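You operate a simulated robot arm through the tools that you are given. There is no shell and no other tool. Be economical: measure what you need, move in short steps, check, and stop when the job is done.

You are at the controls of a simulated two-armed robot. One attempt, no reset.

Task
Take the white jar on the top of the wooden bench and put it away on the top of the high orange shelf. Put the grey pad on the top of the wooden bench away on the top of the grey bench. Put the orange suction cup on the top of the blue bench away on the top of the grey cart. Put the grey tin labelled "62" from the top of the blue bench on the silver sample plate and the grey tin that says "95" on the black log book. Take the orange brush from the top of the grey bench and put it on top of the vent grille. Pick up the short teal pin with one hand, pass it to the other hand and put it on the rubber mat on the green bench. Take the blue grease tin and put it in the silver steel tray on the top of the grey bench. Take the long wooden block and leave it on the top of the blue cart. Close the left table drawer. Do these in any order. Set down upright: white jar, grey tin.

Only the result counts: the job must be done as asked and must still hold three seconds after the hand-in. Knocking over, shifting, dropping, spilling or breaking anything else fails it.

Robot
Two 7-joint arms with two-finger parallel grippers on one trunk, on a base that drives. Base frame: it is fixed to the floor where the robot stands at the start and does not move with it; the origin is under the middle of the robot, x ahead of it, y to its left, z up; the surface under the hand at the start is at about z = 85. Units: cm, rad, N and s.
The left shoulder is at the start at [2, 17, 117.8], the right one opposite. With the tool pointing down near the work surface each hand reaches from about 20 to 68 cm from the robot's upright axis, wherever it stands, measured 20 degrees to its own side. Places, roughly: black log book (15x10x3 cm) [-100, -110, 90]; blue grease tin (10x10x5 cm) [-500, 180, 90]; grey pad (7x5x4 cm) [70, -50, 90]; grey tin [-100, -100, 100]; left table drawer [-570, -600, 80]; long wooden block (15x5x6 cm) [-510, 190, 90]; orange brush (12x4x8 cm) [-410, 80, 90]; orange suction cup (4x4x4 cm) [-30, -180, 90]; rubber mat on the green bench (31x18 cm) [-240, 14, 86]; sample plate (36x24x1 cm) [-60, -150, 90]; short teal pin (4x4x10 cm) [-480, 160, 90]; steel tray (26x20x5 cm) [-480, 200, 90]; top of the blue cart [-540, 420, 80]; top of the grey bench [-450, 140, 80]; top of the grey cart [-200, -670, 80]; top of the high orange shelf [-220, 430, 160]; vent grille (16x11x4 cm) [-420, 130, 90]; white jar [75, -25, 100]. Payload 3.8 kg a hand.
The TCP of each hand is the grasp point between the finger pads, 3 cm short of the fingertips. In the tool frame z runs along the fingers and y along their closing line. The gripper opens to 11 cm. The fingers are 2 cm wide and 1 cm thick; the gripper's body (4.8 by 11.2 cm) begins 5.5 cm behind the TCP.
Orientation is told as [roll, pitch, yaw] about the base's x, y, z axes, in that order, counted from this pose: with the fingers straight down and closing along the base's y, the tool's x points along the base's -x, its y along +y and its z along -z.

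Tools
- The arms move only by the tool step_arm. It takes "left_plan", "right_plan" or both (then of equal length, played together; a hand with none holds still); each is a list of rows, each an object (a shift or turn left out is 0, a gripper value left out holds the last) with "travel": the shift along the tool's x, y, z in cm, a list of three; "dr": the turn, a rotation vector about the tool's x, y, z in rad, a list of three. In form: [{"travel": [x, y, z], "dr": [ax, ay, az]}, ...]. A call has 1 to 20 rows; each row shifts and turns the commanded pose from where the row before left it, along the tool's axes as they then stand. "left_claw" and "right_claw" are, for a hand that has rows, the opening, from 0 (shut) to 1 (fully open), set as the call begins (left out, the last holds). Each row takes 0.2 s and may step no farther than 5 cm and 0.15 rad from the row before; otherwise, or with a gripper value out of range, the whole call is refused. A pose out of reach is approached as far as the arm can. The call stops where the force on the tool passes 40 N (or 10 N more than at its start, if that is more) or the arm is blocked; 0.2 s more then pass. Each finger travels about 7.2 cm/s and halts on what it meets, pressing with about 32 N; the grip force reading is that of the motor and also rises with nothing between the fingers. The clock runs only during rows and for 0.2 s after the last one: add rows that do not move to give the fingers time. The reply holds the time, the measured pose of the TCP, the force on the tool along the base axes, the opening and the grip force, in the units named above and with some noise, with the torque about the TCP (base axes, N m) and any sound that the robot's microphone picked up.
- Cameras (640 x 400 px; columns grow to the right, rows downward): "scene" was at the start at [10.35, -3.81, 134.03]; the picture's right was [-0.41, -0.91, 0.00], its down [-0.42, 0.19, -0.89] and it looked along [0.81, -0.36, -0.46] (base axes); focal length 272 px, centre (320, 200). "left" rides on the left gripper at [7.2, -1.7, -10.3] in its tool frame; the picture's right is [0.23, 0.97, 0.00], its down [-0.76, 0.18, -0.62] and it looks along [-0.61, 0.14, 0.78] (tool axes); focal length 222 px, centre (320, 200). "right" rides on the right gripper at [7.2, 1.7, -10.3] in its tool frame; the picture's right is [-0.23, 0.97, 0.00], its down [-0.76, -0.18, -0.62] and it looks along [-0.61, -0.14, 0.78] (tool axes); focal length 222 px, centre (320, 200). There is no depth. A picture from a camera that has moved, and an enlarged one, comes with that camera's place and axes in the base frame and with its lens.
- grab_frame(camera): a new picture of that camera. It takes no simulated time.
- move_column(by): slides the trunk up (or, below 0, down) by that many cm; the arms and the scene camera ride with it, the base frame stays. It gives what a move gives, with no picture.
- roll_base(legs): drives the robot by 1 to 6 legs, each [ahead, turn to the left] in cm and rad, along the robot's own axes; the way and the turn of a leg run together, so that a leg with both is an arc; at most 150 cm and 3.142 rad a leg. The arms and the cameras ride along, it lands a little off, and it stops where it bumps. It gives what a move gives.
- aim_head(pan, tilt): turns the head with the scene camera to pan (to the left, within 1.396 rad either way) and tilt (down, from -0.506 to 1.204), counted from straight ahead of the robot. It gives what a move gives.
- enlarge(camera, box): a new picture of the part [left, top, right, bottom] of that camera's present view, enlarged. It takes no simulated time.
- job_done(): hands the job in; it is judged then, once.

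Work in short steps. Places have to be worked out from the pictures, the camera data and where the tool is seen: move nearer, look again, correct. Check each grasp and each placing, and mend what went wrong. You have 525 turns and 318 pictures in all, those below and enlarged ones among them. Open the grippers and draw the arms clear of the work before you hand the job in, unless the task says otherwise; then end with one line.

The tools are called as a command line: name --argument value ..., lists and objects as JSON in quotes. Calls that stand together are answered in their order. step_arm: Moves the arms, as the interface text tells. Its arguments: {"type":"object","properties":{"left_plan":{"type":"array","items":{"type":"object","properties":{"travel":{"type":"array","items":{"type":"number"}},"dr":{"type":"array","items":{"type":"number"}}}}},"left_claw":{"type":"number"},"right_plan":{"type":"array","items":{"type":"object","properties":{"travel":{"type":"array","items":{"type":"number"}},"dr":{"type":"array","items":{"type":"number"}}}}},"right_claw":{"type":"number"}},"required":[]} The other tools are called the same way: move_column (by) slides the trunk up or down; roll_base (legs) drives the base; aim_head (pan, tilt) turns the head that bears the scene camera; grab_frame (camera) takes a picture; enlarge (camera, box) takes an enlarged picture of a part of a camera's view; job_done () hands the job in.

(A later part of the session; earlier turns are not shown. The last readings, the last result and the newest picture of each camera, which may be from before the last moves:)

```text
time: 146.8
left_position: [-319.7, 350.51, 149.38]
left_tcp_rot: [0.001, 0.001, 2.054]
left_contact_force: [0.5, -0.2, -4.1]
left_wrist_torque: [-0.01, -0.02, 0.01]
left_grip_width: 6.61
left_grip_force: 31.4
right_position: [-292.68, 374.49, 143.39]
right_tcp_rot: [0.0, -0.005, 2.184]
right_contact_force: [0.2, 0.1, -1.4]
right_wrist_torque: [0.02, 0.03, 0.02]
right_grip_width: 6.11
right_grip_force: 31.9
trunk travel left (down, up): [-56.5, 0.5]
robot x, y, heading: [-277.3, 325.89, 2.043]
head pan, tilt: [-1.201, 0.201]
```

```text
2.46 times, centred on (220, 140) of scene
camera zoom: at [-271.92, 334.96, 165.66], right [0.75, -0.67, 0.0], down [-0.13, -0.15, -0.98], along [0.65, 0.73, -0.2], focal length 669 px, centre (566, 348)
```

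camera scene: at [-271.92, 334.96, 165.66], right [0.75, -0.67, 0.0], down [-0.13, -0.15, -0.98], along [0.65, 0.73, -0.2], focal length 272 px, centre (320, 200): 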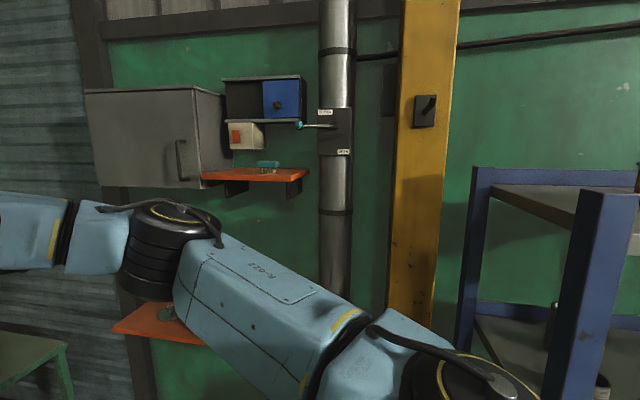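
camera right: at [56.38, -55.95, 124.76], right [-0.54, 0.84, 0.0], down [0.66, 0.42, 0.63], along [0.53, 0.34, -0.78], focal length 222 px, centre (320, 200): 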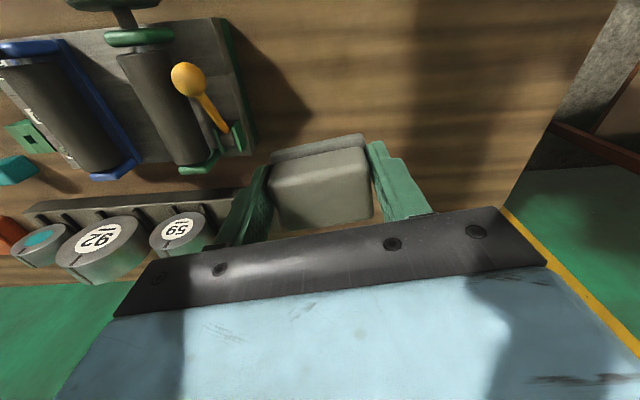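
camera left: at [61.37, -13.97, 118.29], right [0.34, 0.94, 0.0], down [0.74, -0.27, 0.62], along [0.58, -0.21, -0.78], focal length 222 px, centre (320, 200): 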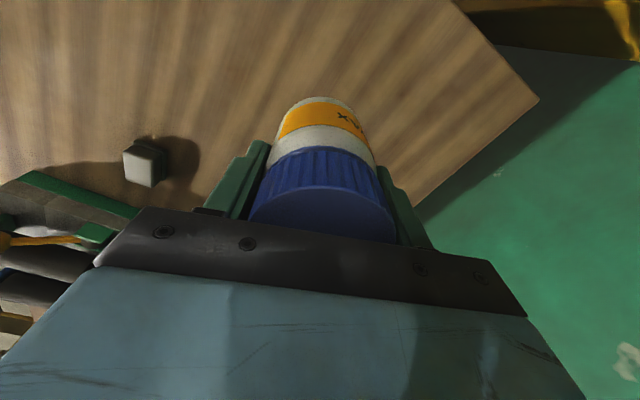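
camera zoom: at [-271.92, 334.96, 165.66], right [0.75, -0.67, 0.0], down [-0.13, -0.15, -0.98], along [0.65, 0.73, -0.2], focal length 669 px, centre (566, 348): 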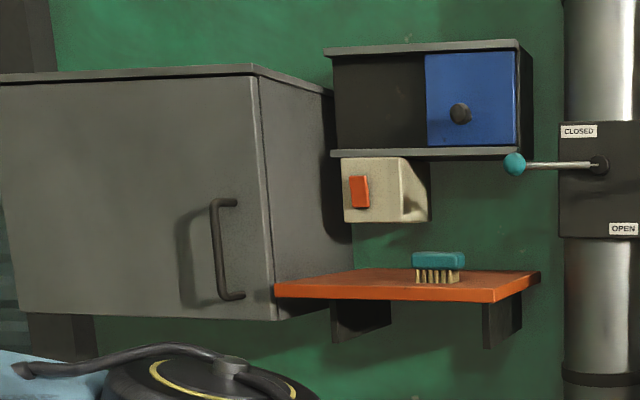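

I work out the shelf as z≈156, front edge from (-243,425) to (-224,401), a small teal brush on its right-rear, cabinet on its left. I position at standoff facing it squarely.

roll_base --legs '[[0, -0.288], [33, 0], [0, -1.098]]'

aim_head --pan 0.2 --tilt 0.15

grab_frame --camera "scene"

```text
time: 152.7
left_position: [-266.82, 404.94, 149.5]
left_tcp_rot: [0.001, 0.002, 0.666]
left_contact_force: [-0.1, 0.0, -3.8]
left_wrist_torque: [0.0, 0.03, 0.02]
left_grip_width: 6.56
left_grip_force: 32.2
right_position: [-238.51, 382.66, 143.45]
right_tcp_rot: [0.0, -0.006, 0.796]
right_contact_force: [0.0, 0.0, -0.4]
right_wrist_torque: [0.01, 0.05, 0.0]
right_grip_width: 6.12
right_grip_force: 31.5
trunk travel left (down, up): [-56.5, 0.5]
robot x, y, heading: [-283.06, 358.75, 0.651]
head pan, tilt: [-1.201, 0.201]
```

```text
time: 154.2
left_position: [-266.91, 405.05, 149.48]
left_tcp_rot: [0.0, 0.002, 0.666]
left_contact_force: [0.5, -0.5, -3.9]
left_wrist_torque: [0.0, -0.01, 0.0]
left_grip_width: 6.56
left_grip_force: 32.5
right_position: [-238.48, 382.72, 143.56]
right_tcp_rot: [0.001, -0.004, 0.797]
right_contact_force: [0.1, -1.5, -1.1]
right_wrist_torque: [0.02, 0.03, -0.03]
right_grip_width: 6.09
right_grip_force: 31.8
trunk travel left (down, up): [-56.5, 0.5]
robot x, y, heading: [-283.17, 358.68, 0.656]
head pan, tilt: [0.201, 0.15]
```

```text
266 pictures are left
camera scene: at [-275.35, 366.85, 166.12], right [0.75, -0.66, 0.0], down [-0.1, -0.11, -0.99], along [0.65, 0.74, -0.15], focal length 272 px, centre (320, 200)
```

scene: 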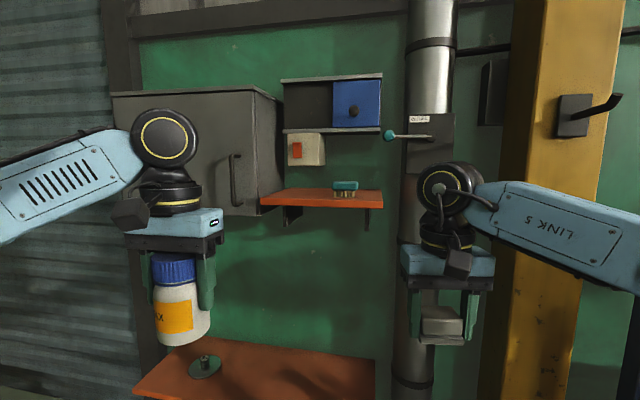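

Good view, measurements agree. Jar goes to about (-231.3,419.7), left of the teal brush. I raise the left hand to z≈172 and retract the right hand before driving in.

step_arm --left_plan '[{"travel": [0, -1.2, -3.8]}, {"travel": [0, -1.2, -3.8]}, {"travel": [0, -1.2, -3.8]}, {"travel": [0, -1.2, -3.8]}, {"travel": [0, -1.2, -3.8]}, {"travel": [0, -1.2, -3.8]}, {"travel": [0, 0, 0]}]' --right_plan '[{"travel": [3.6, -2.7, 0]}, {"travel": [3.6, -2.7, 0]}, {"travel": [3.6, -2.7, 0]}, {"travel": [3.6, -2.7, 0]}, {"travel": [3.6, -2.7, 0]}, {"travel": [0, -2, 0]}, {"travel": [0, 0, 0]}]'

```text
time: 155.8
left_position: [-262.49, 399.51, 171.86]
left_tcp_rot: [-0.001, -0.003, 0.667]
left_contact_force: [-0.3, 0.2, -3.7]
left_wrist_torque: [-0.02, -0.05, 0.03]
left_grip_width: 6.56
left_grip_force: 31.9
left hand out of reach, approached as far as the arm can: row 6
right_position: [-239.89, 359.29, 143.55]
right_tcp_rot: [-0.002, -0.002, 0.797]
right_contact_force: [-0.5, -0.2, -0.6]
right_wrist_torque: [-0.04, -0.04, 0.01]
right_grip_width: 6.11
right_grip_force: 31.7
trunk travel left (down, up): [-56.5, 0.5]
robot x, y, heading: [-282.99, 358.85, 0.65]
head pan, tilt: [0.201, 0.15]
```

At the reach ceiling but sufficient (jar bottom ≈165). I lower 2 cm and drive in 30 cm.

step_arm --left_plan '[{"travel": [0, 0, 2]}, {"travel": [0, 0, 0]}]'

roll_base --legs '[[20, 0]]'

grab_frame --camera "scene"

grab_frame --camera "left"

```text
time: 156.4
left_position: [-262.43, 399.29, 169.9]
left_tcp_rot: [0.0, 0.0, 0.667]
left_contact_force: [0.3, -0.4, -3.4]
left_wrist_torque: [0.0, 0.03, 0.01]
left_grip_width: 6.58
left_grip_force: 32.4
right_position: [-239.83, 359.11, 143.45]
right_tcp_rot: [0.0, -0.005, 0.796]
right_contact_force: [0.7, -0.3, -0.6]
right_wrist_torque: [-0.02, -0.02, 0.03]
right_grip_width: 6.12
right_grip_force: 32.1
trunk travel left (down, up): [-56.5, 0.5]
robot x, y, heading: [-283.05, 358.63, 0.654]
head pan, tilt: [0.201, 0.15]
```

```text
time: 157.7
left_position: [-255.22, 406.15, 169.74]
left_tcp_rot: [-0.005, 0.0, 0.666]
left_contact_force: [-0.4, -0.1, -3.4]
left_wrist_torque: [-0.02, -0.02, 0.02]
left_grip_width: 6.57
left_grip_force: 32.0
right_position: [-232.46, 365.95, 143.71]
right_tcp_rot: [-0.008, -0.008, 0.801]
right_contact_force: [0.4, -0.4, -1.2]
right_wrist_torque: [0.01, 0.01, 0.02]
right_grip_width: 6.11
right_grip_force: 31.9
trunk travel left (down, up): [-56.5, 0.5]
robot x, y, heading: [-275.06, 364.96, 0.655]
head pan, tilt: [0.201, 0.15]
stopped in leg 1: the robot was blocked; the commanded pose is now the measured one
```

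```text
265 pictures are left
camera scene: at [-268.05, 373.72, 166.15], right [0.75, -0.66, 0.01], down [-0.09, -0.12, -0.99], along [0.65, 0.74, -0.15], focal length 272 px, centre (320, 200)
```

scene: 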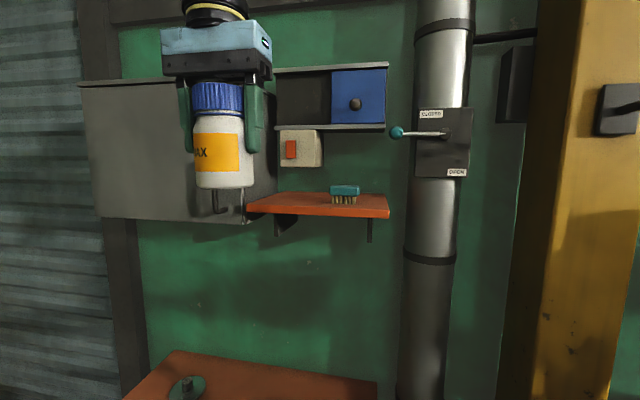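

```text
264 pictures are left
camera left: at [-259.72, 400.36, 180.11], right [-0.78, 0.63, 0.0], down [0.49, 0.61, 0.62], along [0.39, 0.48, -0.78], focal length 222 px, centre (320, 200)
```

left: 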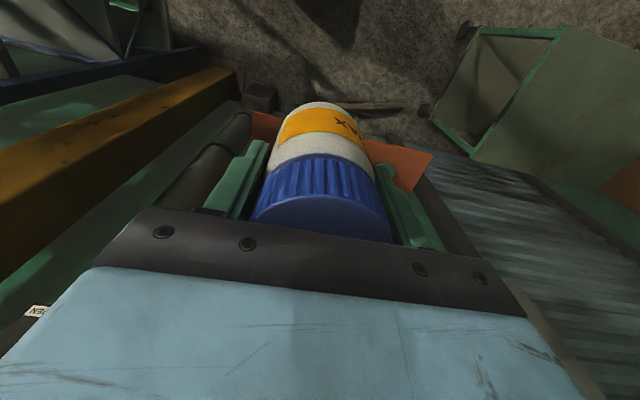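

Blocked after 10 cm — likely the low orange table beneath. I look down to see it.

aim_head --pan 0.0 --tilt 0.9

grab_frame --camera "scene"

```text
time: 158.8
left_position: [-255.03, 406.29, 169.73]
left_tcp_rot: [-0.005, 0.001, 0.669]
left_contact_force: [0.0, -0.2, -4.2]
left_wrist_torque: [0.02, 0.01, 0.04]
left_grip_width: 6.58
left_grip_force: 31.8
right_position: [-232.41, 365.83, 143.78]
right_tcp_rot: [-0.006, -0.006, 0.8]
right_contact_force: [0.4, -0.5, -0.7]
right_wrist_torque: [0.0, -0.02, -0.02]
right_grip_width: 6.1
right_grip_force: 32.1
trunk travel left (down, up): [-56.5, 0.5]
robot x, y, heading: [-274.91, 365.17, 0.651]
head pan, tilt: [0.0, 0.901]
```

```text
263 pictures are left
camera scene: at [-268.08, 371.37, 159.53], right [0.61, -0.79, 0.01], down [-0.62, -0.48, -0.62], along [0.5, 0.37, -0.78], focal length 272 px, centre (320, 200)
```

scene: 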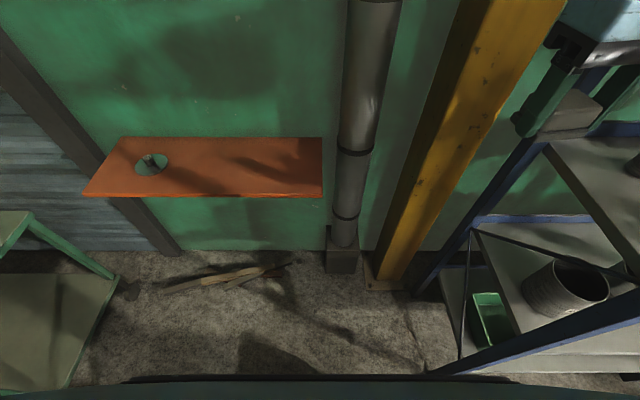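

The lower shelf is shallow and not the obstacle; the right arm or elbow may have touched the blue rack. I look right.

aim_head --pan -1.1 --tilt 0.3

grab_frame --camera "scene"

aim_head --pan -1.3 --tilt 1.0

grab_frame --camera "scene"

```text
time: 160.1
left_position: [-255.13, 406.13, 169.8]
left_tcp_rot: [-0.005, 0.002, 0.664]
left_contact_force: [0.0, -0.5, -3.2]
left_wrist_torque: [0.01, 0.04, 0.01]
left_grip_width: 6.53
left_grip_force: 32.4
right_position: [-232.48, 366.04, 143.68]
right_tcp_rot: [-0.006, -0.006, 0.801]
right_contact_force: [-0.2, -0.5, 0.1]
right_wrist_torque: [-0.04, 0.02, 0.0]
right_grip_width: 6.12
right_grip_force: 32.2
trunk travel left (down, up): [-56.5, 0.5]
robot x, y, heading: [-275.02, 364.97, 0.65]
head pan, tilt: [-1.1, 0.3]
```

```text
262 pictures are left
camera scene: at [-265.69, 362.78, 164.79], right [-0.43, -0.9, 0.0], down [-0.26, 0.12, -0.96], along [0.86, -0.41, -0.29], focal length 272 px, centre (320, 200)
```

scene: 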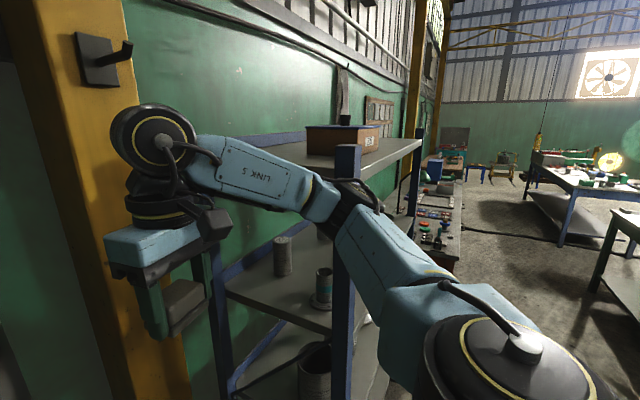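

```text
time: 161.2
left_position: [-255.2, 406.12, 169.75]
left_tcp_rot: [-0.005, 0.002, 0.665]
left_contact_force: [0.1, 0.7, -3.9]
left_wrist_torque: [-0.02, 0.03, 0.0]
left_grip_width: 6.55
left_grip_force: 32.0
right_position: [-232.38, 365.91, 143.7]
right_tcp_rot: [-0.008, -0.005, 0.8]
right_contact_force: [-0.4, -0.7, -0.2]
right_wrist_torque: [-0.02, 0.02, 0.04]
right_grip_width: 6.11
right_grip_force: 32.2
trunk travel left (down, up): [-56.5, 0.5]
robot x, y, heading: [-274.99, 365.19, 0.658]
head pan, tilt: [-1.3, 1.0]
```

```text
261 pictures are left
camera scene: at [-268.52, 362.57, 158.83], right [-0.6, -0.8, 0.0], down [-0.67, 0.51, -0.55], along [0.44, -0.33, -0.84], focal length 272 px, centre (320, 200)
```

scene: 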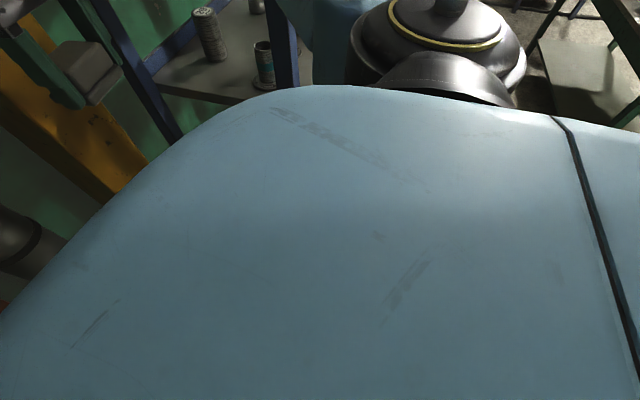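

The right elbow touches the rack post. I back off and shift the robot ~16 cm left (away from the rack) before approaching again.

roll_base --legs '[[-13, 0], [0, 1.465], [15, 0], [0, -1.46]]'

aim_head --pan 0.0 --tilt 0.25

grab_frame --camera "scene"

```text
time: 170.6
left_position: [-273.98, 410.86, 169.68]
left_tcp_rot: [0.002, 0.004, 0.705]
left_contact_force: [0.1, -0.7, -2.3]
left_wrist_torque: [-0.05, 0.01, -0.02]
left_grip_width: 6.58
left_grip_force: 32.2
right_position: [-249.97, 371.51, 143.4]
right_tcp_rot: [0.0, -0.002, 0.839]
right_contact_force: [0.7, -0.2, -0.4]
right_wrist_torque: [0.01, 0.02, 0.03]
right_grip_width: 6.12
right_grip_force: 32.0
trunk travel left (down, up): [-56.5, 0.5]
robot x, y, heading: [-293.01, 369.22, 0.688]
head pan, tilt: [-1.3, 1.0]
```

```text
time: 172.1
left_position: [-274.2, 410.69, 169.76]
left_tcp_rot: [0.003, 0.004, 0.705]
left_contact_force: [0.7, 0.4, -4.1]
left_wrist_torque: [-0.03, 0.0, 0.0]
left_grip_width: 6.57
left_grip_force: 32.0
right_position: [-250.12, 371.52, 143.46]
right_tcp_rot: [-0.001, 0.0, 0.839]
right_contact_force: [0.7, -1.1, -0.9]
right_wrist_torque: [-0.03, 0.04, 0.02]
right_grip_width: 6.1
right_grip_force: 32.6
trunk travel left (down, up): [-56.5, 0.5]
robot x, y, heading: [-293.65, 369.26, 0.693]
head pan, tilt: [0.0, 0.25]
```

```text
260 pictures are left
camera scene: at [-284.49, 376.73, 165.19], right [0.64, -0.77, 0.0], down [-0.19, -0.16, -0.97], along [0.75, 0.62, -0.25], focal length 272 px, centre (320, 200)
```

scene: 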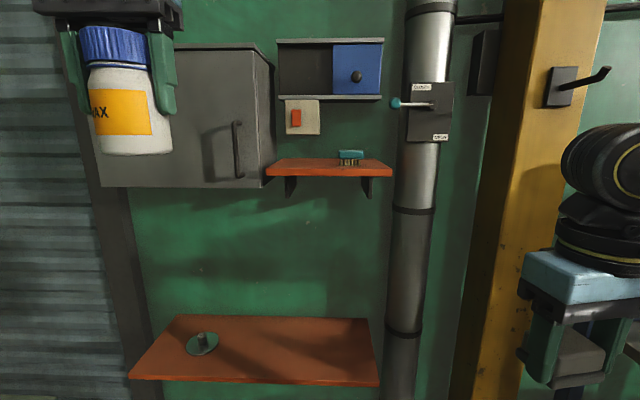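

I now slide the left hand to be in line with the shelf target and lower the right hand out of the way, then advance 20 cm and check.

step_arm --left_plan '[{"travel": [0, -3.5, 0]}, {"travel": [0, -3.5, 0]}, {"travel": [0, -3.5, 0]}, {"travel": [0, -3.5, 0]}, {"travel": [0, -3.5, 0]}, {"travel": [0, 0, 0]}]' --right_plan '[{"travel": [0, -1, 4.5]}, {"travel": [0, -1, 4.5]}, {"travel": [0, -1, 4.5]}, {"travel": [0, -1, 4.5]}, {"travel": [0, -1, 4.5]}, {"travel": [0, 0, 0]}]'

roll_base --legs '[[20, 0]]'

grab_frame --camera "scene"

grab_frame --camera "left"

```text
time: 173.5
left_position: [-263.65, 399.27, 169.24]
left_tcp_rot: [0.0, 0.001, 0.705]
left_contact_force: [-0.2, 0.1, -3.9]
left_wrist_torque: [-0.05, 0.02, 0.01]
left_grip_width: 6.54
left_grip_force: 31.8
left hand out of reach, approached as far as the arm can: row 5
right_position: [-246.38, 368.23, 121.07]
right_tcp_rot: [-0.001, -0.002, 0.838]
right_contact_force: [-0.2, 0.9, -1.2]
right_wrist_torque: [0.01, -0.02, -0.03]
right_grip_width: 6.1
right_grip_force: 31.9
trunk travel left (down, up): [-56.5, 0.5]
robot x, y, heading: [-293.41, 369.54, 0.691]
head pan, tilt: [0.0, 0.25]
```

```text
time: 175.1
left_position: [-248.51, 411.72, 169.35]
left_tcp_rot: [0.003, 0.0, 0.704]
left_contact_force: [0.3, -0.6, -3.5]
left_wrist_torque: [-0.04, 0.02, -0.04]
left_grip_width: 6.55
left_grip_force: 31.9
right_position: [-231.2, 380.74, 121.15]
right_tcp_rot: [0.001, -0.004, 0.841]
right_contact_force: [-0.8, 0.2, -0.8]
right_wrist_torque: [-0.02, 0.0, 0.02]
right_grip_width: 6.1
right_grip_force: 32.1
trunk travel left (down, up): [-56.5, 0.5]
robot x, y, heading: [-277.86, 381.93, 0.696]
head pan, tilt: [0.0, 0.25]
```

```text
259 pictures are left
camera scene: at [-269.4, 389.24, 165.21], right [0.64, -0.77, 0.0], down [-0.19, -0.16, -0.97], along [0.75, 0.62, -0.25], focal length 272 px, centre (320, 200)
```

scene: 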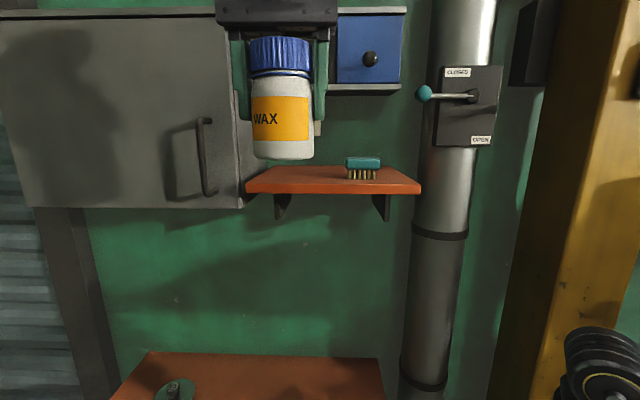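

```text
258 pictures are left
camera left: at [-252.91, 405.76, 179.64], right [-0.8, 0.59, 0.0], down [0.47, 0.63, 0.62], along [0.37, 0.5, -0.78], focal length 222 px, centre (320, 200)
```

left: 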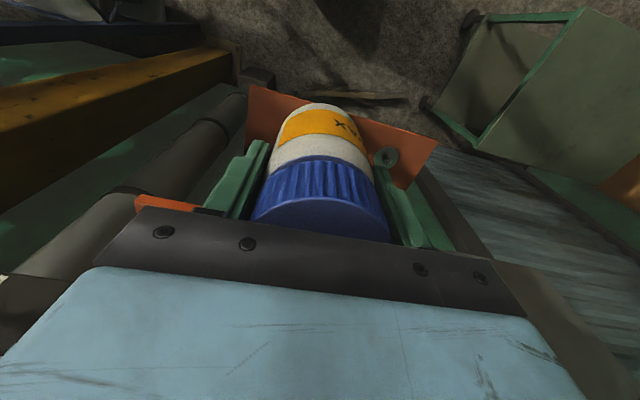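

Shelf corners re-measured: target jar at about (-231,425). I advance 10 cm, then check the left elbow against the cabinet.

roll_base --legs '[[10, 0]]'

aim_head --pan 0.9 --tilt 0.25

grab_frame --camera "scene"

aim_head --pan 0.0 --tilt 0.25

grab_frame --camera "scene"

```text
time: 176.2
left_position: [-240.83, 417.93, 169.31]
left_tcp_rot: [0.002, 0.0, 0.703]
left_contact_force: [0.3, 1.2, -3.8]
left_wrist_torque: [-0.04, 0.01, -0.03]
left_grip_width: 6.57
left_grip_force: 31.9
right_position: [-223.6, 387.0, 121.18]
right_tcp_rot: [-0.001, -0.003, 0.841]
right_contact_force: [0.1, 0.2, -1.1]
right_wrist_torque: [-0.01, -0.02, 0.01]
right_grip_width: 6.1
right_grip_force: 31.5
trunk travel left (down, up): [-56.5, 0.5]
robot x, y, heading: [-270.61, 388.29, 0.693]
head pan, tilt: [0.0, 0.25]
```

```text
time: 177.4
left_position: [-240.76, 418.03, 169.36]
left_tcp_rot: [0.002, 0.0, 0.703]
left_contact_force: [-0.1, 0.6, -4.4]
left_wrist_torque: [-0.01, 0.01, -0.02]
left_grip_width: 6.56
left_grip_force: 32.3
right_position: [-223.51, 387.08, 121.26]
right_tcp_rot: [0.001, -0.004, 0.841]
right_contact_force: [0.2, -0.6, 0.1]
right_wrist_torque: [-0.02, 0.01, 0.04]
right_grip_width: 6.09
right_grip_force: 32.1
trunk travel left (down, up): [-56.5, 0.5]
robot x, y, heading: [-270.44, 388.59, 0.69]
head pan, tilt: [0.901, 0.25]
```

```text
257 pictures are left
camera scene: at [-269.05, 399.0, 165.2], right [1.0, 0.02, 0.0], down [0.0, -0.25, -0.97], along [-0.02, 0.97, -0.25], focal length 272 px, centre (320, 200)
```

scene: 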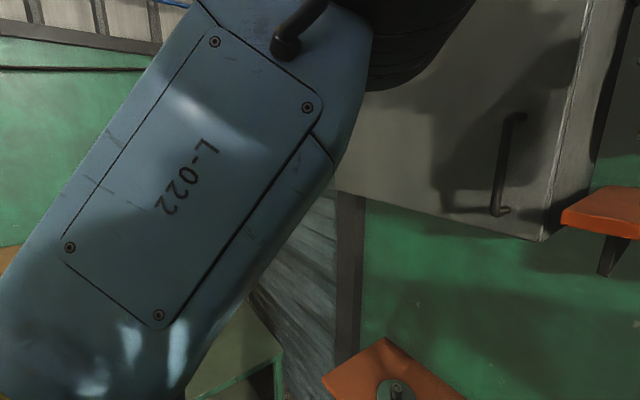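

```text
time: 178.6
left_position: [-240.81, 418.03, 169.29]
left_tcp_rot: [0.002, 0.002, 0.705]
left_contact_force: [0.3, -0.4, -4.1]
left_wrist_torque: [-0.01, 0.05, 0.0]
left_grip_width: 6.57
left_grip_force: 32.1
right_position: [-223.54, 386.98, 121.12]
right_tcp_rot: [-0.001, -0.003, 0.839]
right_contact_force: [0.3, -0.3, -0.6]
right_wrist_torque: [0.02, -0.03, -0.04]
right_grip_width: 6.09
right_grip_force: 32.5
trunk travel left (down, up): [-56.5, 0.5]
robot x, y, heading: [-270.7, 388.23, 0.688]
head pan, tilt: [0.0, 0.25]
```

```text
256 pictures are left
camera scene: at [-261.71, 395.59, 165.2], right [0.64, -0.77, 0.0], down [-0.19, -0.16, -0.97], along [0.75, 0.62, -0.25], focal length 272 px, centre (320, 200)
```

scene: 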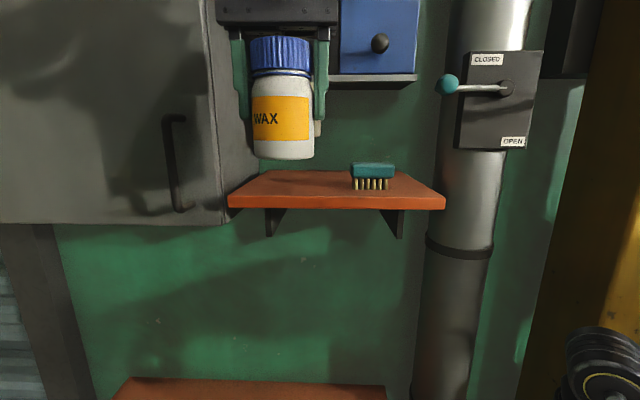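

Elbow clearance to the cabinet is estimated ~13 cm now. I advance in small increments: 5 cm and check.

roll_base --legs '[[5, 0]]'

aim_head --pan 0.8 --tilt -0.2

grab_frame --camera "scene"

```text
time: 179.5
left_position: [-237.44, 420.86, 169.43]
left_tcp_rot: [0.001, -0.001, 0.703]
left_contact_force: [1.4, -0.4, -3.9]
left_wrist_torque: [0.01, -0.02, 0.0]
left_grip_width: 6.56
left_grip_force: 32.1
right_position: [-220.02, 389.97, 121.3]
right_tcp_rot: [-0.002, -0.007, 0.839]
right_contact_force: [-0.1, -0.5, -1.1]
right_wrist_torque: [-0.02, 0.0, 0.02]
right_grip_width: 6.11
right_grip_force: 32.2
trunk travel left (down, up): [-56.5, 0.5]
robot x, y, heading: [-267.1, 391.6, 0.688]
head pan, tilt: [0.0, 0.25]
```

```text
time: 180.7
left_position: [-237.07, 421.07, 169.38]
left_tcp_rot: [0.002, 0.0, 0.702]
left_contact_force: [-0.2, 0.7, -4.2]
left_wrist_torque: [-0.04, 0.04, 0.0]
left_grip_width: 6.57
left_grip_force: 32.4
right_position: [-219.85, 390.01, 120.98]
right_tcp_rot: [-0.002, -0.003, 0.838]
right_contact_force: [-0.4, -0.4, -0.6]
right_wrist_torque: [-0.02, 0.02, 0.04]
right_grip_width: 6.1
right_grip_force: 32.5
trunk travel left (down, up): [-56.5, 0.5]
robot x, y, heading: [-266.83, 391.35, 0.693]
head pan, tilt: [0.799, -0.201]
```

```text
255 pictures are left
camera scene: at [-264.5, 401.03, 169.24], right [1.0, -0.08, 0.0], down [0.02, 0.2, -0.98], along [0.08, 0.98, 0.2], focal length 272 px, centre (320, 200)
```

scene: 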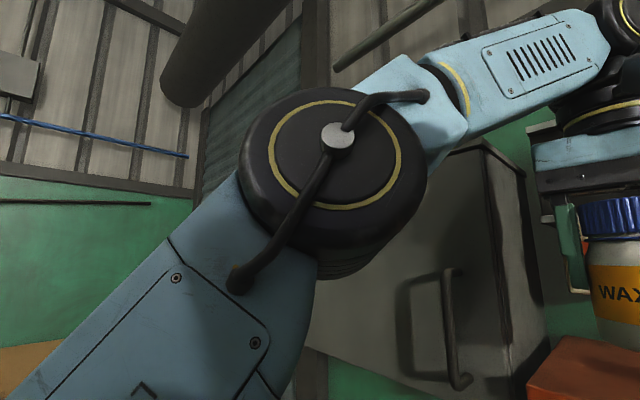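

Roughly 10 cm gap behind the elbow remains. I drive 4 cm more and then extend the arm for the rest.

roll_base --legs '[[4, 0]]'

step_arm --left_plan '[{"travel": [-1, 0, 1]}, {"travel": [-1, 0, 1]}, {"travel": [-1, 0, 1]}, {"travel": [-1, 0, 0.5]}, {"travel": [-1, 0, 0]}, {"travel": [0, 0, 0]}]'

aim_head --pan 0.2 --tilt 0.3

grab_frame --camera "scene"

grab_frame --camera "left"

```text
time: 181.5
left_position: [-234.57, 423.15, 169.41]
left_tcp_rot: [0.0, -0.003, 0.704]
left_contact_force: [-1.2, -0.3, -3.2]
left_wrist_torque: [0.0, -0.01, 0.01]
left_grip_width: 6.56
left_grip_force: 32.5
right_position: [-217.08, 392.36, 121.29]
right_tcp_rot: [-0.002, -0.006, 0.839]
right_contact_force: [-0.7, -0.5, -0.5]
right_wrist_torque: [-0.01, -0.03, -0.01]
right_grip_width: 6.11
right_grip_force: 31.3
trunk travel left (down, up): [-56.5, 0.5]
robot x, y, heading: [-263.7, 394.2, 0.694]
head pan, tilt: [0.799, -0.201]
```

```text
time: 182.9
left_position: [-230.54, 426.77, 165.94]
left_tcp_rot: [-0.001, -0.004, 0.702]
left_contact_force: [-1.0, -0.1, -3.1]
left_wrist_torque: [0.01, 0.04, -0.02]
left_grip_width: 6.56
left_grip_force: 32.2
right_position: [-216.84, 392.6, 121.23]
right_tcp_rot: [-0.002, -0.003, 0.838]
right_contact_force: [0.5, 0.3, -1.3]
right_wrist_torque: [-0.02, -0.06, -0.04]
right_grip_width: 6.09
right_grip_force: 31.8
trunk travel left (down, up): [-56.5, 0.5]
robot x, y, heading: [-263.45, 394.03, 0.69]
head pan, tilt: [0.799, -0.201]
```

```text
time: 183.9
left_position: [-230.57, 426.69, 165.9]
left_tcp_rot: [-0.001, -0.003, 0.702]
left_contact_force: [1.0, -0.7, -2.7]
left_wrist_torque: [-0.03, 0.01, 0.05]
left_grip_width: 6.56
left_grip_force: 31.8
right_position: [-216.93, 392.62, 121.27]
right_tcp_rot: [-0.002, -0.003, 0.839]
right_contact_force: [0.2, -0.7, -0.3]
right_wrist_torque: [-0.01, -0.01, -0.04]
right_grip_width: 6.11
right_grip_force: 32.3
trunk travel left (down, up): [-56.5, 0.5]
robot x, y, heading: [-263.67, 394.12, 0.698]
head pan, tilt: [0.201, 0.3]
```

```text
254 pictures are left
camera scene: at [-256.34, 402.48, 164.73], right [0.78, -0.63, 0.0], down [-0.18, -0.23, -0.96], along [0.6, 0.74, -0.3], focal length 272 px, centre (320, 200)
```

scene: 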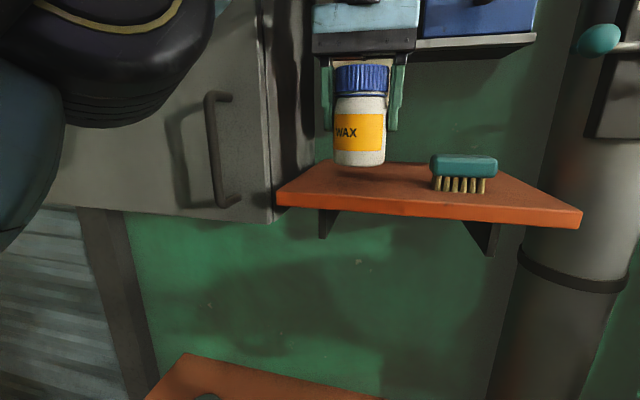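

```text
253 pictures are left
camera left: at [-234.92, 420.79, 176.18], right [-0.8, 0.6, 0.0], down [0.46, 0.63, 0.63], along [0.37, 0.5, -0.78], focal length 222 px, centre (320, 200)
```

left: 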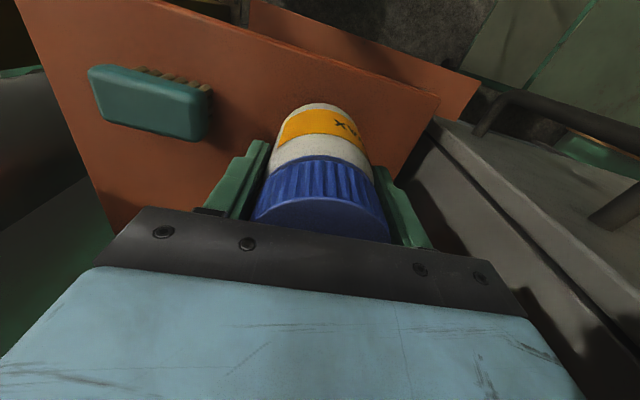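

Jar is over the shelf, well inside the edge, clear of the brush. Lower slowly to contact.

step_arm --left_plan '[{"travel": [0, 0, 0.5]}, {"travel": [0, 0, 0.5]}, {"travel": [0, 0, 0.5]}, {"travel": [0, 0, 0.3]}, {"travel": [0, 0, 0]}]'

```text
time: 185.1
left_position: [-230.3, 426.66, 163.98]
left_tcp_rot: [0.0, 0.001, 0.706]
left_contact_force: [0.4, -0.3, -3.9]
left_wrist_torque: [0.01, 0.02, -0.03]
left_grip_width: 6.59
left_grip_force: 32.5
right_position: [-216.77, 392.65, 121.24]
right_tcp_rot: [-0.002, -0.003, 0.84]
right_contact_force: [0.3, 0.6, -0.4]
right_wrist_torque: [0.0, 0.03, 0.0]
right_grip_width: 6.06
right_grip_force: 32.0
trunk travel left (down, up): [-56.5, 0.5]
robot x, y, heading: [-263.66, 394.11, 0.692]
head pan, tilt: [0.201, 0.3]
```

step_arm --left_plan '[{"travel": [0, 0, 0.3]}, {"travel": [0, 0, 0.3]}, {"travel": [0, 0, 0.2]}, {"travel": [0, 0, 0]}]'

grab_frame --camera "scene"

```text
time: 186.1
left_position: [-230.38, 426.77, 163.34]
left_tcp_rot: [0.001, 0.002, 0.705]
left_contact_force: [0.1, 0.6, -3.4]
left_wrist_torque: [-0.05, -0.02, 0.0]
left_grip_width: 6.56
left_grip_force: 32.2
right_position: [-216.91, 392.68, 121.14]
right_tcp_rot: [-0.002, -0.003, 0.839]
right_contact_force: [-1.1, -0.4, -0.6]
right_wrist_torque: [0.01, -0.05, -0.01]
right_grip_width: 6.1
right_grip_force: 32.1
trunk travel left (down, up): [-56.5, 0.5]
robot x, y, heading: [-263.66, 393.68, 0.694]
head pan, tilt: [0.201, 0.3]
```

```text
252 pictures are left
camera scene: at [-256.33, 402.47, 164.73], right [0.78, -0.63, 0.0], down [-0.19, -0.23, -0.96], along [0.6, 0.74, -0.3], focal length 272 px, centre (320, 200)
```

scene: 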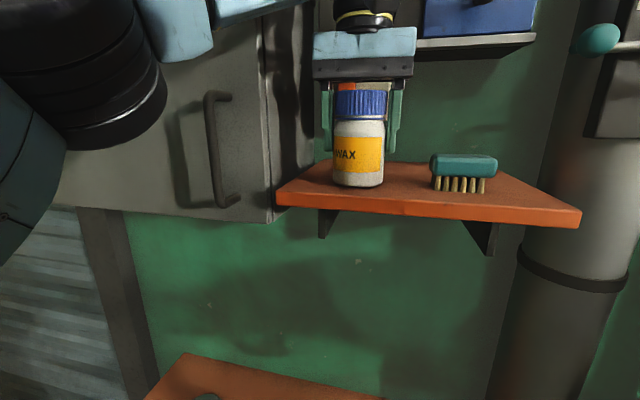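

Very near. Continue in small steps until the weight transfers.

step_arm --left_plan '[{"travel": [0, 0, 0.25]}, {"travel": [0, 0, 0.25]}, {"travel": [0, 0, 0]}]'

```text
time: 186.9
left_position: [-230.36, 426.73, 163.07]
left_tcp_rot: [-0.004, -0.009, 0.708]
left_contact_force: [5.3, 3.4, 28.6]
left_wrist_torque: [0.0, -0.02, -0.02]
left_grip_width: 6.57
left_grip_force: 31.6
right_position: [-216.81, 392.5, 121.16]
right_tcp_rot: [-0.002, -0.004, 0.839]
right_contact_force: [-0.9, 0.2, -0.4]
right_wrist_torque: [0.03, -0.01, 0.0]
right_grip_width: 6.11
right_grip_force: 31.7
trunk travel left (down, up): [-56.5, 0.5]
robot x, y, heading: [-263.67, 394.07, 0.695]
head pan, tilt: [0.201, 0.3]
```

Contact made. Relieve slightly, open modestly, and rise.

step_arm --left_plan '[{"travel": [0, 0, -0.2]}, {"travel": [0, 0, 0]}]'

step_arm --left_plan '[{"travel": [0, 0, 0]}, {"travel": [0, 0, 0]}, {"travel": [0, 0, 0]}]' --left_claw 0.78

step_arm --left_plan '[{"travel": [0, 0, -1]}, {"travel": [0, 0, -1.5]}, {"travel": [0, 0, -1.5]}, {"travel": [0.5, 0, -1.5]}, {"travel": [0, 0, 0]}]'

grab_frame --camera "scene"

grab_frame --camera "left"

```text
time: 187.5
left_position: [-230.29, 426.87, 163.05]
left_tcp_rot: [-0.001, -0.001, 0.705]
left_contact_force: [5.2, 3.9, 21.3]
left_wrist_torque: [0.36, -0.61, 0.02]
left_grip_width: 6.6
left_grip_force: 32.3
right_position: [-216.9, 392.5, 121.09]
right_tcp_rot: [-0.003, -0.003, 0.839]
right_contact_force: [0.1, 0.5, 0.2]
right_wrist_torque: [0.03, 0.0, 0.03]
right_grip_width: 6.1
right_grip_force: 32.0
trunk travel left (down, up): [-56.5, 0.5]
robot x, y, heading: [-263.51, 393.74, 0.693]
head pan, tilt: [0.201, 0.3]
```

```text
time: 188.3
left_position: [-230.49, 426.69, 162.88]
left_tcp_rot: [0.002, 0.0, 0.703]
left_contact_force: [-0.1, -0.1, -0.4]
left_wrist_torque: [0.01, -0.01, 0.02]
left_grip_width: 8.56
left_grip_force: 0.1
right_position: [-216.83, 392.65, 121.02]
right_tcp_rot: [-0.001, -0.004, 0.839]
right_contact_force: [0.2, 0.5, -0.4]
right_wrist_torque: [-0.02, 0.0, 0.0]
right_grip_width: 6.09
right_grip_force: 32.0
trunk travel left (down, up): [-56.5, 0.5]
robot x, y, heading: [-263.68, 393.97, 0.694]
head pan, tilt: [0.201, 0.3]
```

```text
time: 189.5
left_position: [-231.47, 427.31, 166.6]
left_tcp_rot: [0.0, -0.003, 0.704]
left_contact_force: [0.3, 0.2, 0.3]
left_wrist_torque: [0.0, -0.01, -0.02]
left_grip_width: 8.59
left_grip_force: 0.1
left hand out of reach, approached as far as the arm can: row 3, 4
right_position: [-216.78, 392.58, 121.11]
right_tcp_rot: [-0.003, -0.004, 0.839]
right_contact_force: [0.2, 0.1, -0.1]
right_wrist_torque: [0.0, 0.0, -0.01]
right_grip_width: 6.09
right_grip_force: 32.8
trunk travel left (down, up): [-56.5, 0.5]
robot x, y, heading: [-263.78, 393.98, 0.693]
head pan, tilt: [0.201, 0.3]
```

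```text
251 pictures are left
camera scene: at [-256.33, 402.45, 164.73], right [0.78, -0.63, 0.0], down [-0.19, -0.23, -0.96], along [0.6, 0.74, -0.3], focal length 272 px, centre (320, 200)
```

scene: 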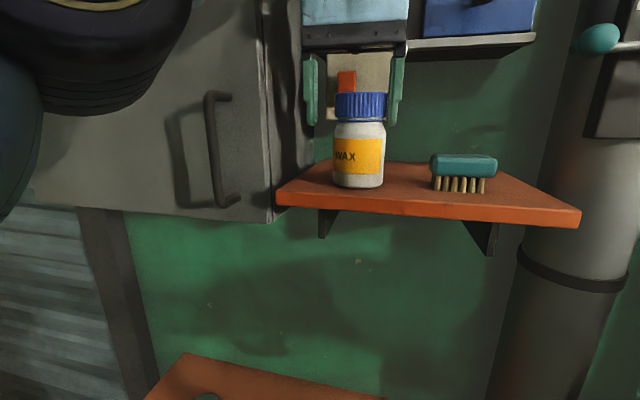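

```text
250 pictures are left
camera left: at [-235.83, 421.41, 176.86], right [-0.8, 0.6, 0.0], down [0.46, 0.63, 0.63], along [0.37, 0.5, -0.78], focal length 222 px, centre (320, 200)
```

left: 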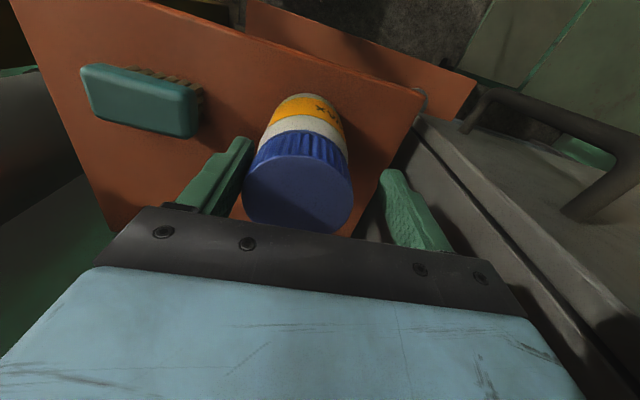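

Jar stands on the shelf. The commanded pose was past the reach limit and drifted sideways; I bring it back to a feasible centred height, then back the robot straight out.

step_arm --left_plan '[{"travel": [0, 0, 1.5]}, {"travel": [0, 0, 0]}]'

grab_frame --camera "left"

```text
time: 190.1
left_position: [-231.42, 427.46, 164.98]
left_tcp_rot: [0.001, 0.0, 0.705]
left_contact_force: [0.4, 0.5, 0.3]
left_wrist_torque: [0.0, -0.02, 0.0]
left_grip_width: 8.55
left_grip_force: 0.1
right_position: [-216.81, 392.64, 121.12]
right_tcp_rot: [-0.001, -0.004, 0.839]
right_contact_force: [0.2, 0.4, 0.0]
right_wrist_torque: [0.0, 0.02, 0.04]
right_grip_width: 6.09
right_grip_force: 32.2
trunk travel left (down, up): [-56.5, 0.5]
robot x, y, heading: [-263.79, 394.1, 0.692]
head pan, tilt: [0.201, 0.3]
```

```text
249 pictures are left
camera left: at [-235.8, 421.52, 175.3], right [-0.8, 0.59, 0.0], down [0.46, 0.63, 0.62], along [0.37, 0.5, -0.78], focal length 222 px, centre (320, 200)
```

left: 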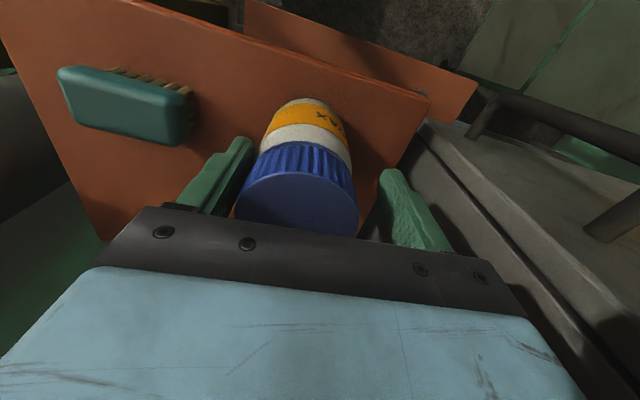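

Shift 1 cm in −y to centre around the lid, then back out 12 cm.

step_arm --left_plan '[{"travel": [0, -0.9, 0]}, {"travel": [0, 0, 0]}]'

grab_frame --camera "left"

```text
time: 190.7
left_position: [-230.86, 426.73, 164.98]
left_tcp_rot: [0.001, 0.0, 0.706]
left_contact_force: [0.1, 0.3, -1.2]
left_wrist_torque: [0.0, 0.0, 0.03]
left_grip_width: 8.6
left_grip_force: 0.1
right_position: [-216.88, 392.64, 121.14]
right_tcp_rot: [-0.002, -0.004, 0.841]
right_contact_force: [-0.2, -0.2, -1.1]
right_wrist_torque: [0.0, -0.01, 0.0]
right_grip_width: 6.08
right_grip_force: 31.8
trunk travel left (down, up): [-56.5, 0.5]
robot x, y, heading: [-264.2, 393.84, 0.697]
head pan, tilt: [0.201, 0.3]
```

```text
248 pictures are left
camera left: at [-235.26, 420.8, 175.31], right [-0.8, 0.59, 0.0], down [0.46, 0.63, 0.62], along [0.37, 0.5, -0.78], focal length 222 px, centre (320, 200)
```

left: 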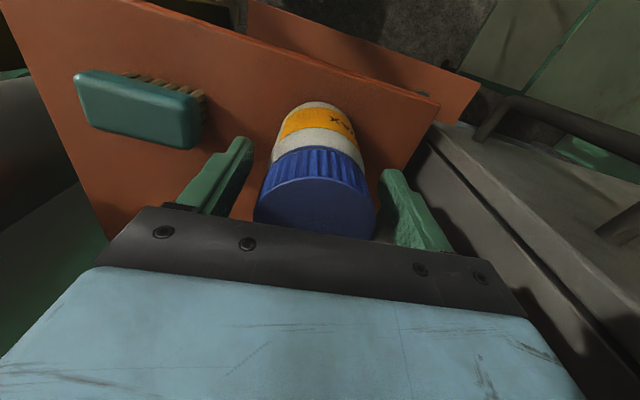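

Centred. Back out.

roll_base --legs '[[-30, 0]]'

grab_frame --camera "scene"

```text
time: 192.8
left_position: [-254.28, 407.35, 164.96]
left_tcp_rot: [0.001, 0.0, 0.71]
left_contact_force: [-0.7, -0.6, 0.1]
left_wrist_torque: [-0.02, -0.01, -0.01]
left_grip_width: 8.58
left_grip_force: 0.1
right_position: [-240.25, 373.19, 121.13]
right_tcp_rot: [-0.001, -0.004, 0.843]
right_contact_force: [-0.5, -0.8, -0.6]
right_wrist_torque: [-0.01, -0.03, -0.01]
right_grip_width: 6.1
right_grip_force: 32.0
trunk travel left (down, up): [-56.5, 0.5]
robot x, y, heading: [-286.98, 374.59, 0.696]
head pan, tilt: [0.201, 0.3]
```

```text
247 pictures are left
camera scene: at [-279.74, 383.03, 164.72], right [0.78, -0.62, 0.0], down [-0.18, -0.23, -0.96], along [0.6, 0.75, -0.3], focal length 272 px, centre (320, 200)
```

scene: 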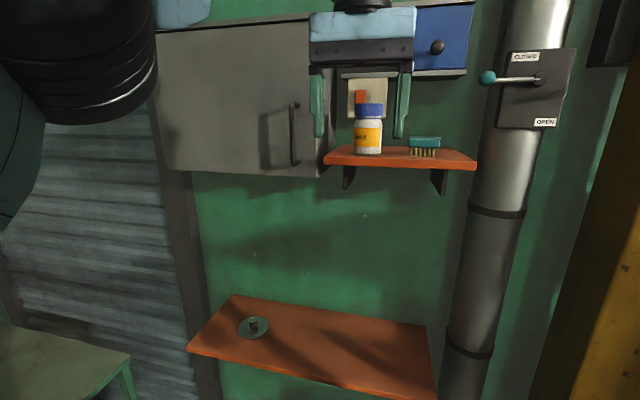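

Jar done. I raise the right hand, lower the trunk to its start height and turn toward the grey bench.

step_arm --right_plan '[{"travel": [0, 0, -4.5]}, {"travel": [0, 0, -4.5]}, {"travel": [0, 0, -4.5]}, {"travel": [0, 0, -4.5]}, {"travel": [0, 0, -4.5]}]' --left_plan '[{"travel": [0, 3, 4]}, {"travel": [0, 3, 4]}, {"travel": [0, 3, 3]}, {"travel": [0, 3, 3]}, {"travel": [0, 3, 3]}]'

move_column --by -29

roll_base --legs '[[0, -2.85]]'

aim_head --pan 0 --tilt 0.25

grab_frame --camera "scene"

```text
time: 194.0
left_position: [-264.4, 418.74, 148.08]
left_tcp_rot: [-0.002, -0.002, 0.708]
left_contact_force: [0.5, 0.0, 0.2]
left_wrist_torque: [0.01, -0.05, 0.0]
left_grip_width: 8.57
left_grip_force: 0.0
right_position: [-240.56, 373.41, 143.84]
right_tcp_rot: [-0.001, -0.002, 0.842]
right_contact_force: [-0.4, -0.8, 0.4]
right_wrist_torque: [-0.01, -0.01, 0.02]
right_grip_width: 6.11
right_grip_force: 32.7
trunk travel left (down, up): [-56.5, 0.5]
robot x, y, heading: [-287.21, 374.43, 0.697]
head pan, tilt: [0.201, 0.3]
```

```text
time: 196.9
left_position: [-264.05, 418.66, 119.08]
left_tcp_rot: [0.0, -0.001, 0.709]
left_contact_force: [0.0, -0.3, 0.0]
left_wrist_torque: [0.02, 0.01, -0.03]
left_grip_width: 8.6
left_grip_force: 0.1
right_position: [-240.42, 373.18, 114.75]
right_tcp_rot: [-0.002, -0.005, 0.842]
right_contact_force: [-0.5, 1.0, -0.6]
right_wrist_torque: [0.05, 0.01, 0.03]
right_grip_width: 6.08
right_grip_force: 32.1
trunk travel left (down, up): [-27.5, 29.5]
robot x, y, heading: [-287.15, 374.65, 0.695]
head pan, tilt: [0.201, 0.3]
```

```text
time: 204.0
left_position: [-295.39, 325.23, 118.96]
left_tcp_rot: [0.001, 0.002, -2.119]
left_contact_force: [1.2, 0.1, -0.8]
left_wrist_torque: [0.0, 0.0, -0.01]
left_grip_width: 8.59
left_grip_force: 0.0
right_position: [-331.89, 361.19, 114.73]
right_tcp_rot: [-0.001, -0.005, -1.984]
right_contact_force: [0.7, -0.6, -0.6]
right_wrist_torque: [0.02, 0.03, 0.0]
right_grip_width: 6.1
right_grip_force: 31.8
trunk travel left (down, up): [-27.5, 29.5]
robot x, y, heading: [-287.18, 374.76, -2.125]
head pan, tilt: [0.201, 0.3]
```

```text
time: 204.7
left_position: [-295.32, 325.23, 119.05]
left_tcp_rot: [0.001, 0.0, -2.119]
left_contact_force: [0.0, 0.5, -1.0]
left_wrist_torque: [0.0, 0.01, 0.03]
left_grip_width: 8.59
left_grip_force: 0.1
right_position: [-331.94, 361.1, 114.62]
right_tcp_rot: [-0.001, -0.005, -1.984]
right_contact_force: [-0.6, -0.2, -0.4]
right_wrist_torque: [0.01, -0.02, -0.03]
right_grip_width: 6.12
right_grip_force: 31.7
trunk travel left (down, up): [-27.5, 29.5]
robot x, y, heading: [-287.14, 374.41, -2.131]
head pan, tilt: [0.0, 0.25]
```

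```text
246 pictures are left
camera scene: at [-293.3, 364.66, 136.2], right [-0.85, 0.53, 0.0], down [0.13, 0.21, -0.97], along [-0.51, -0.82, -0.25], focal length 272 px, centre (320, 200)
```

scene: 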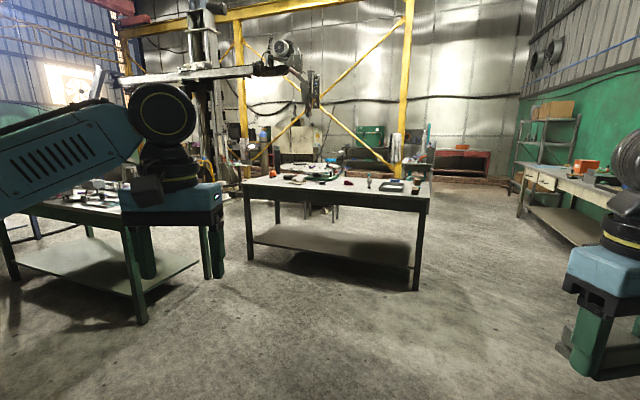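

The grey bench is the centre one. I drive ~135 cm toward it and look at its top.

roll_base --legs '[[0, 0.1], [135, 0], [0, -0.35]]'

aim_head --pan 0 --tilt 0.4

grab_frame --camera "scene"

```text
time: 213.1
left_position: [-363.9, 205.52, 119.06]
left_tcp_rot: [0.002, 0.0, -2.334]
left_contact_force: [0.3, 0.6, 0.0]
left_wrist_torque: [-0.01, 0.0, 0.01]
left_grip_width: 8.58
left_grip_force: 0.0
right_position: [-392.1, 248.31, 114.75]
right_tcp_rot: [0.0, -0.003, -2.197]
right_contact_force: [0.4, -0.1, -0.3]
right_wrist_torque: [0.01, 0.0, 0.01]
right_grip_width: 6.16
right_grip_force: 31.7
trunk travel left (down, up): [-27.5, 29.5]
robot x, y, heading: [-345.3, 251.66, -2.343]
head pan, tilt: [0.0, 0.25]
```

```text
time: 213.8
left_position: [-363.83, 205.72, 119.04]
left_tcp_rot: [-0.001, 0.0, -2.333]
left_contact_force: [0.3, -0.9, -0.3]
left_wrist_torque: [-0.01, 0.02, 0.02]
left_grip_width: 8.6
left_grip_force: 0.1
right_position: [-391.96, 248.27, 114.73]
right_tcp_rot: [-0.002, -0.004, -2.197]
right_contact_force: [0.6, 0.6, -0.3]
right_wrist_torque: [0.01, 0.0, 0.04]
right_grip_width: 6.09
right_grip_force: 32.0
trunk travel left (down, up): [-27.5, 29.5]
robot x, y, heading: [-345.57, 251.92, -2.349]
head pan, tilt: [0.0, 0.4]
```

```text
245 pictures are left
camera scene: at [-353.43, 243.61, 134.81], right [-0.71, 0.7, 0.0], down [0.27, 0.28, -0.92], along [-0.64, -0.66, -0.39], focal length 272 px, centre (320, 200)
```

scene: 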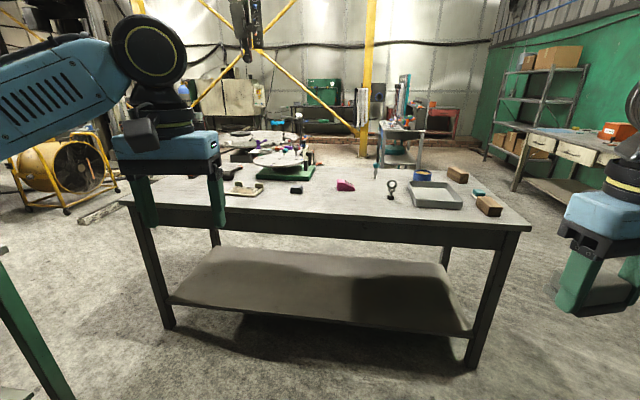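

Enlarge the bench top.

enlarge --camera "scene" --box '[215, 115, 535, 245]'

```text
2.00 times, centred on (375, 180) of scene
camera zoom: at [-353.43, 243.61, 134.81], right [-0.71, 0.7, 0.0], down [0.27, 0.28, -0.92], along [-0.64, -0.66, -0.39], focal length 543 px, centre (210, 240)
```

zoom: 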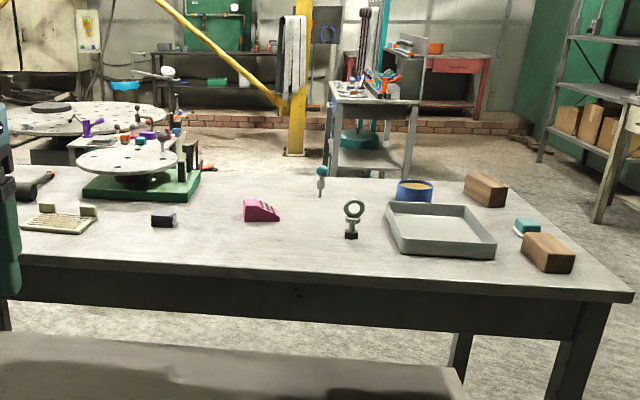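

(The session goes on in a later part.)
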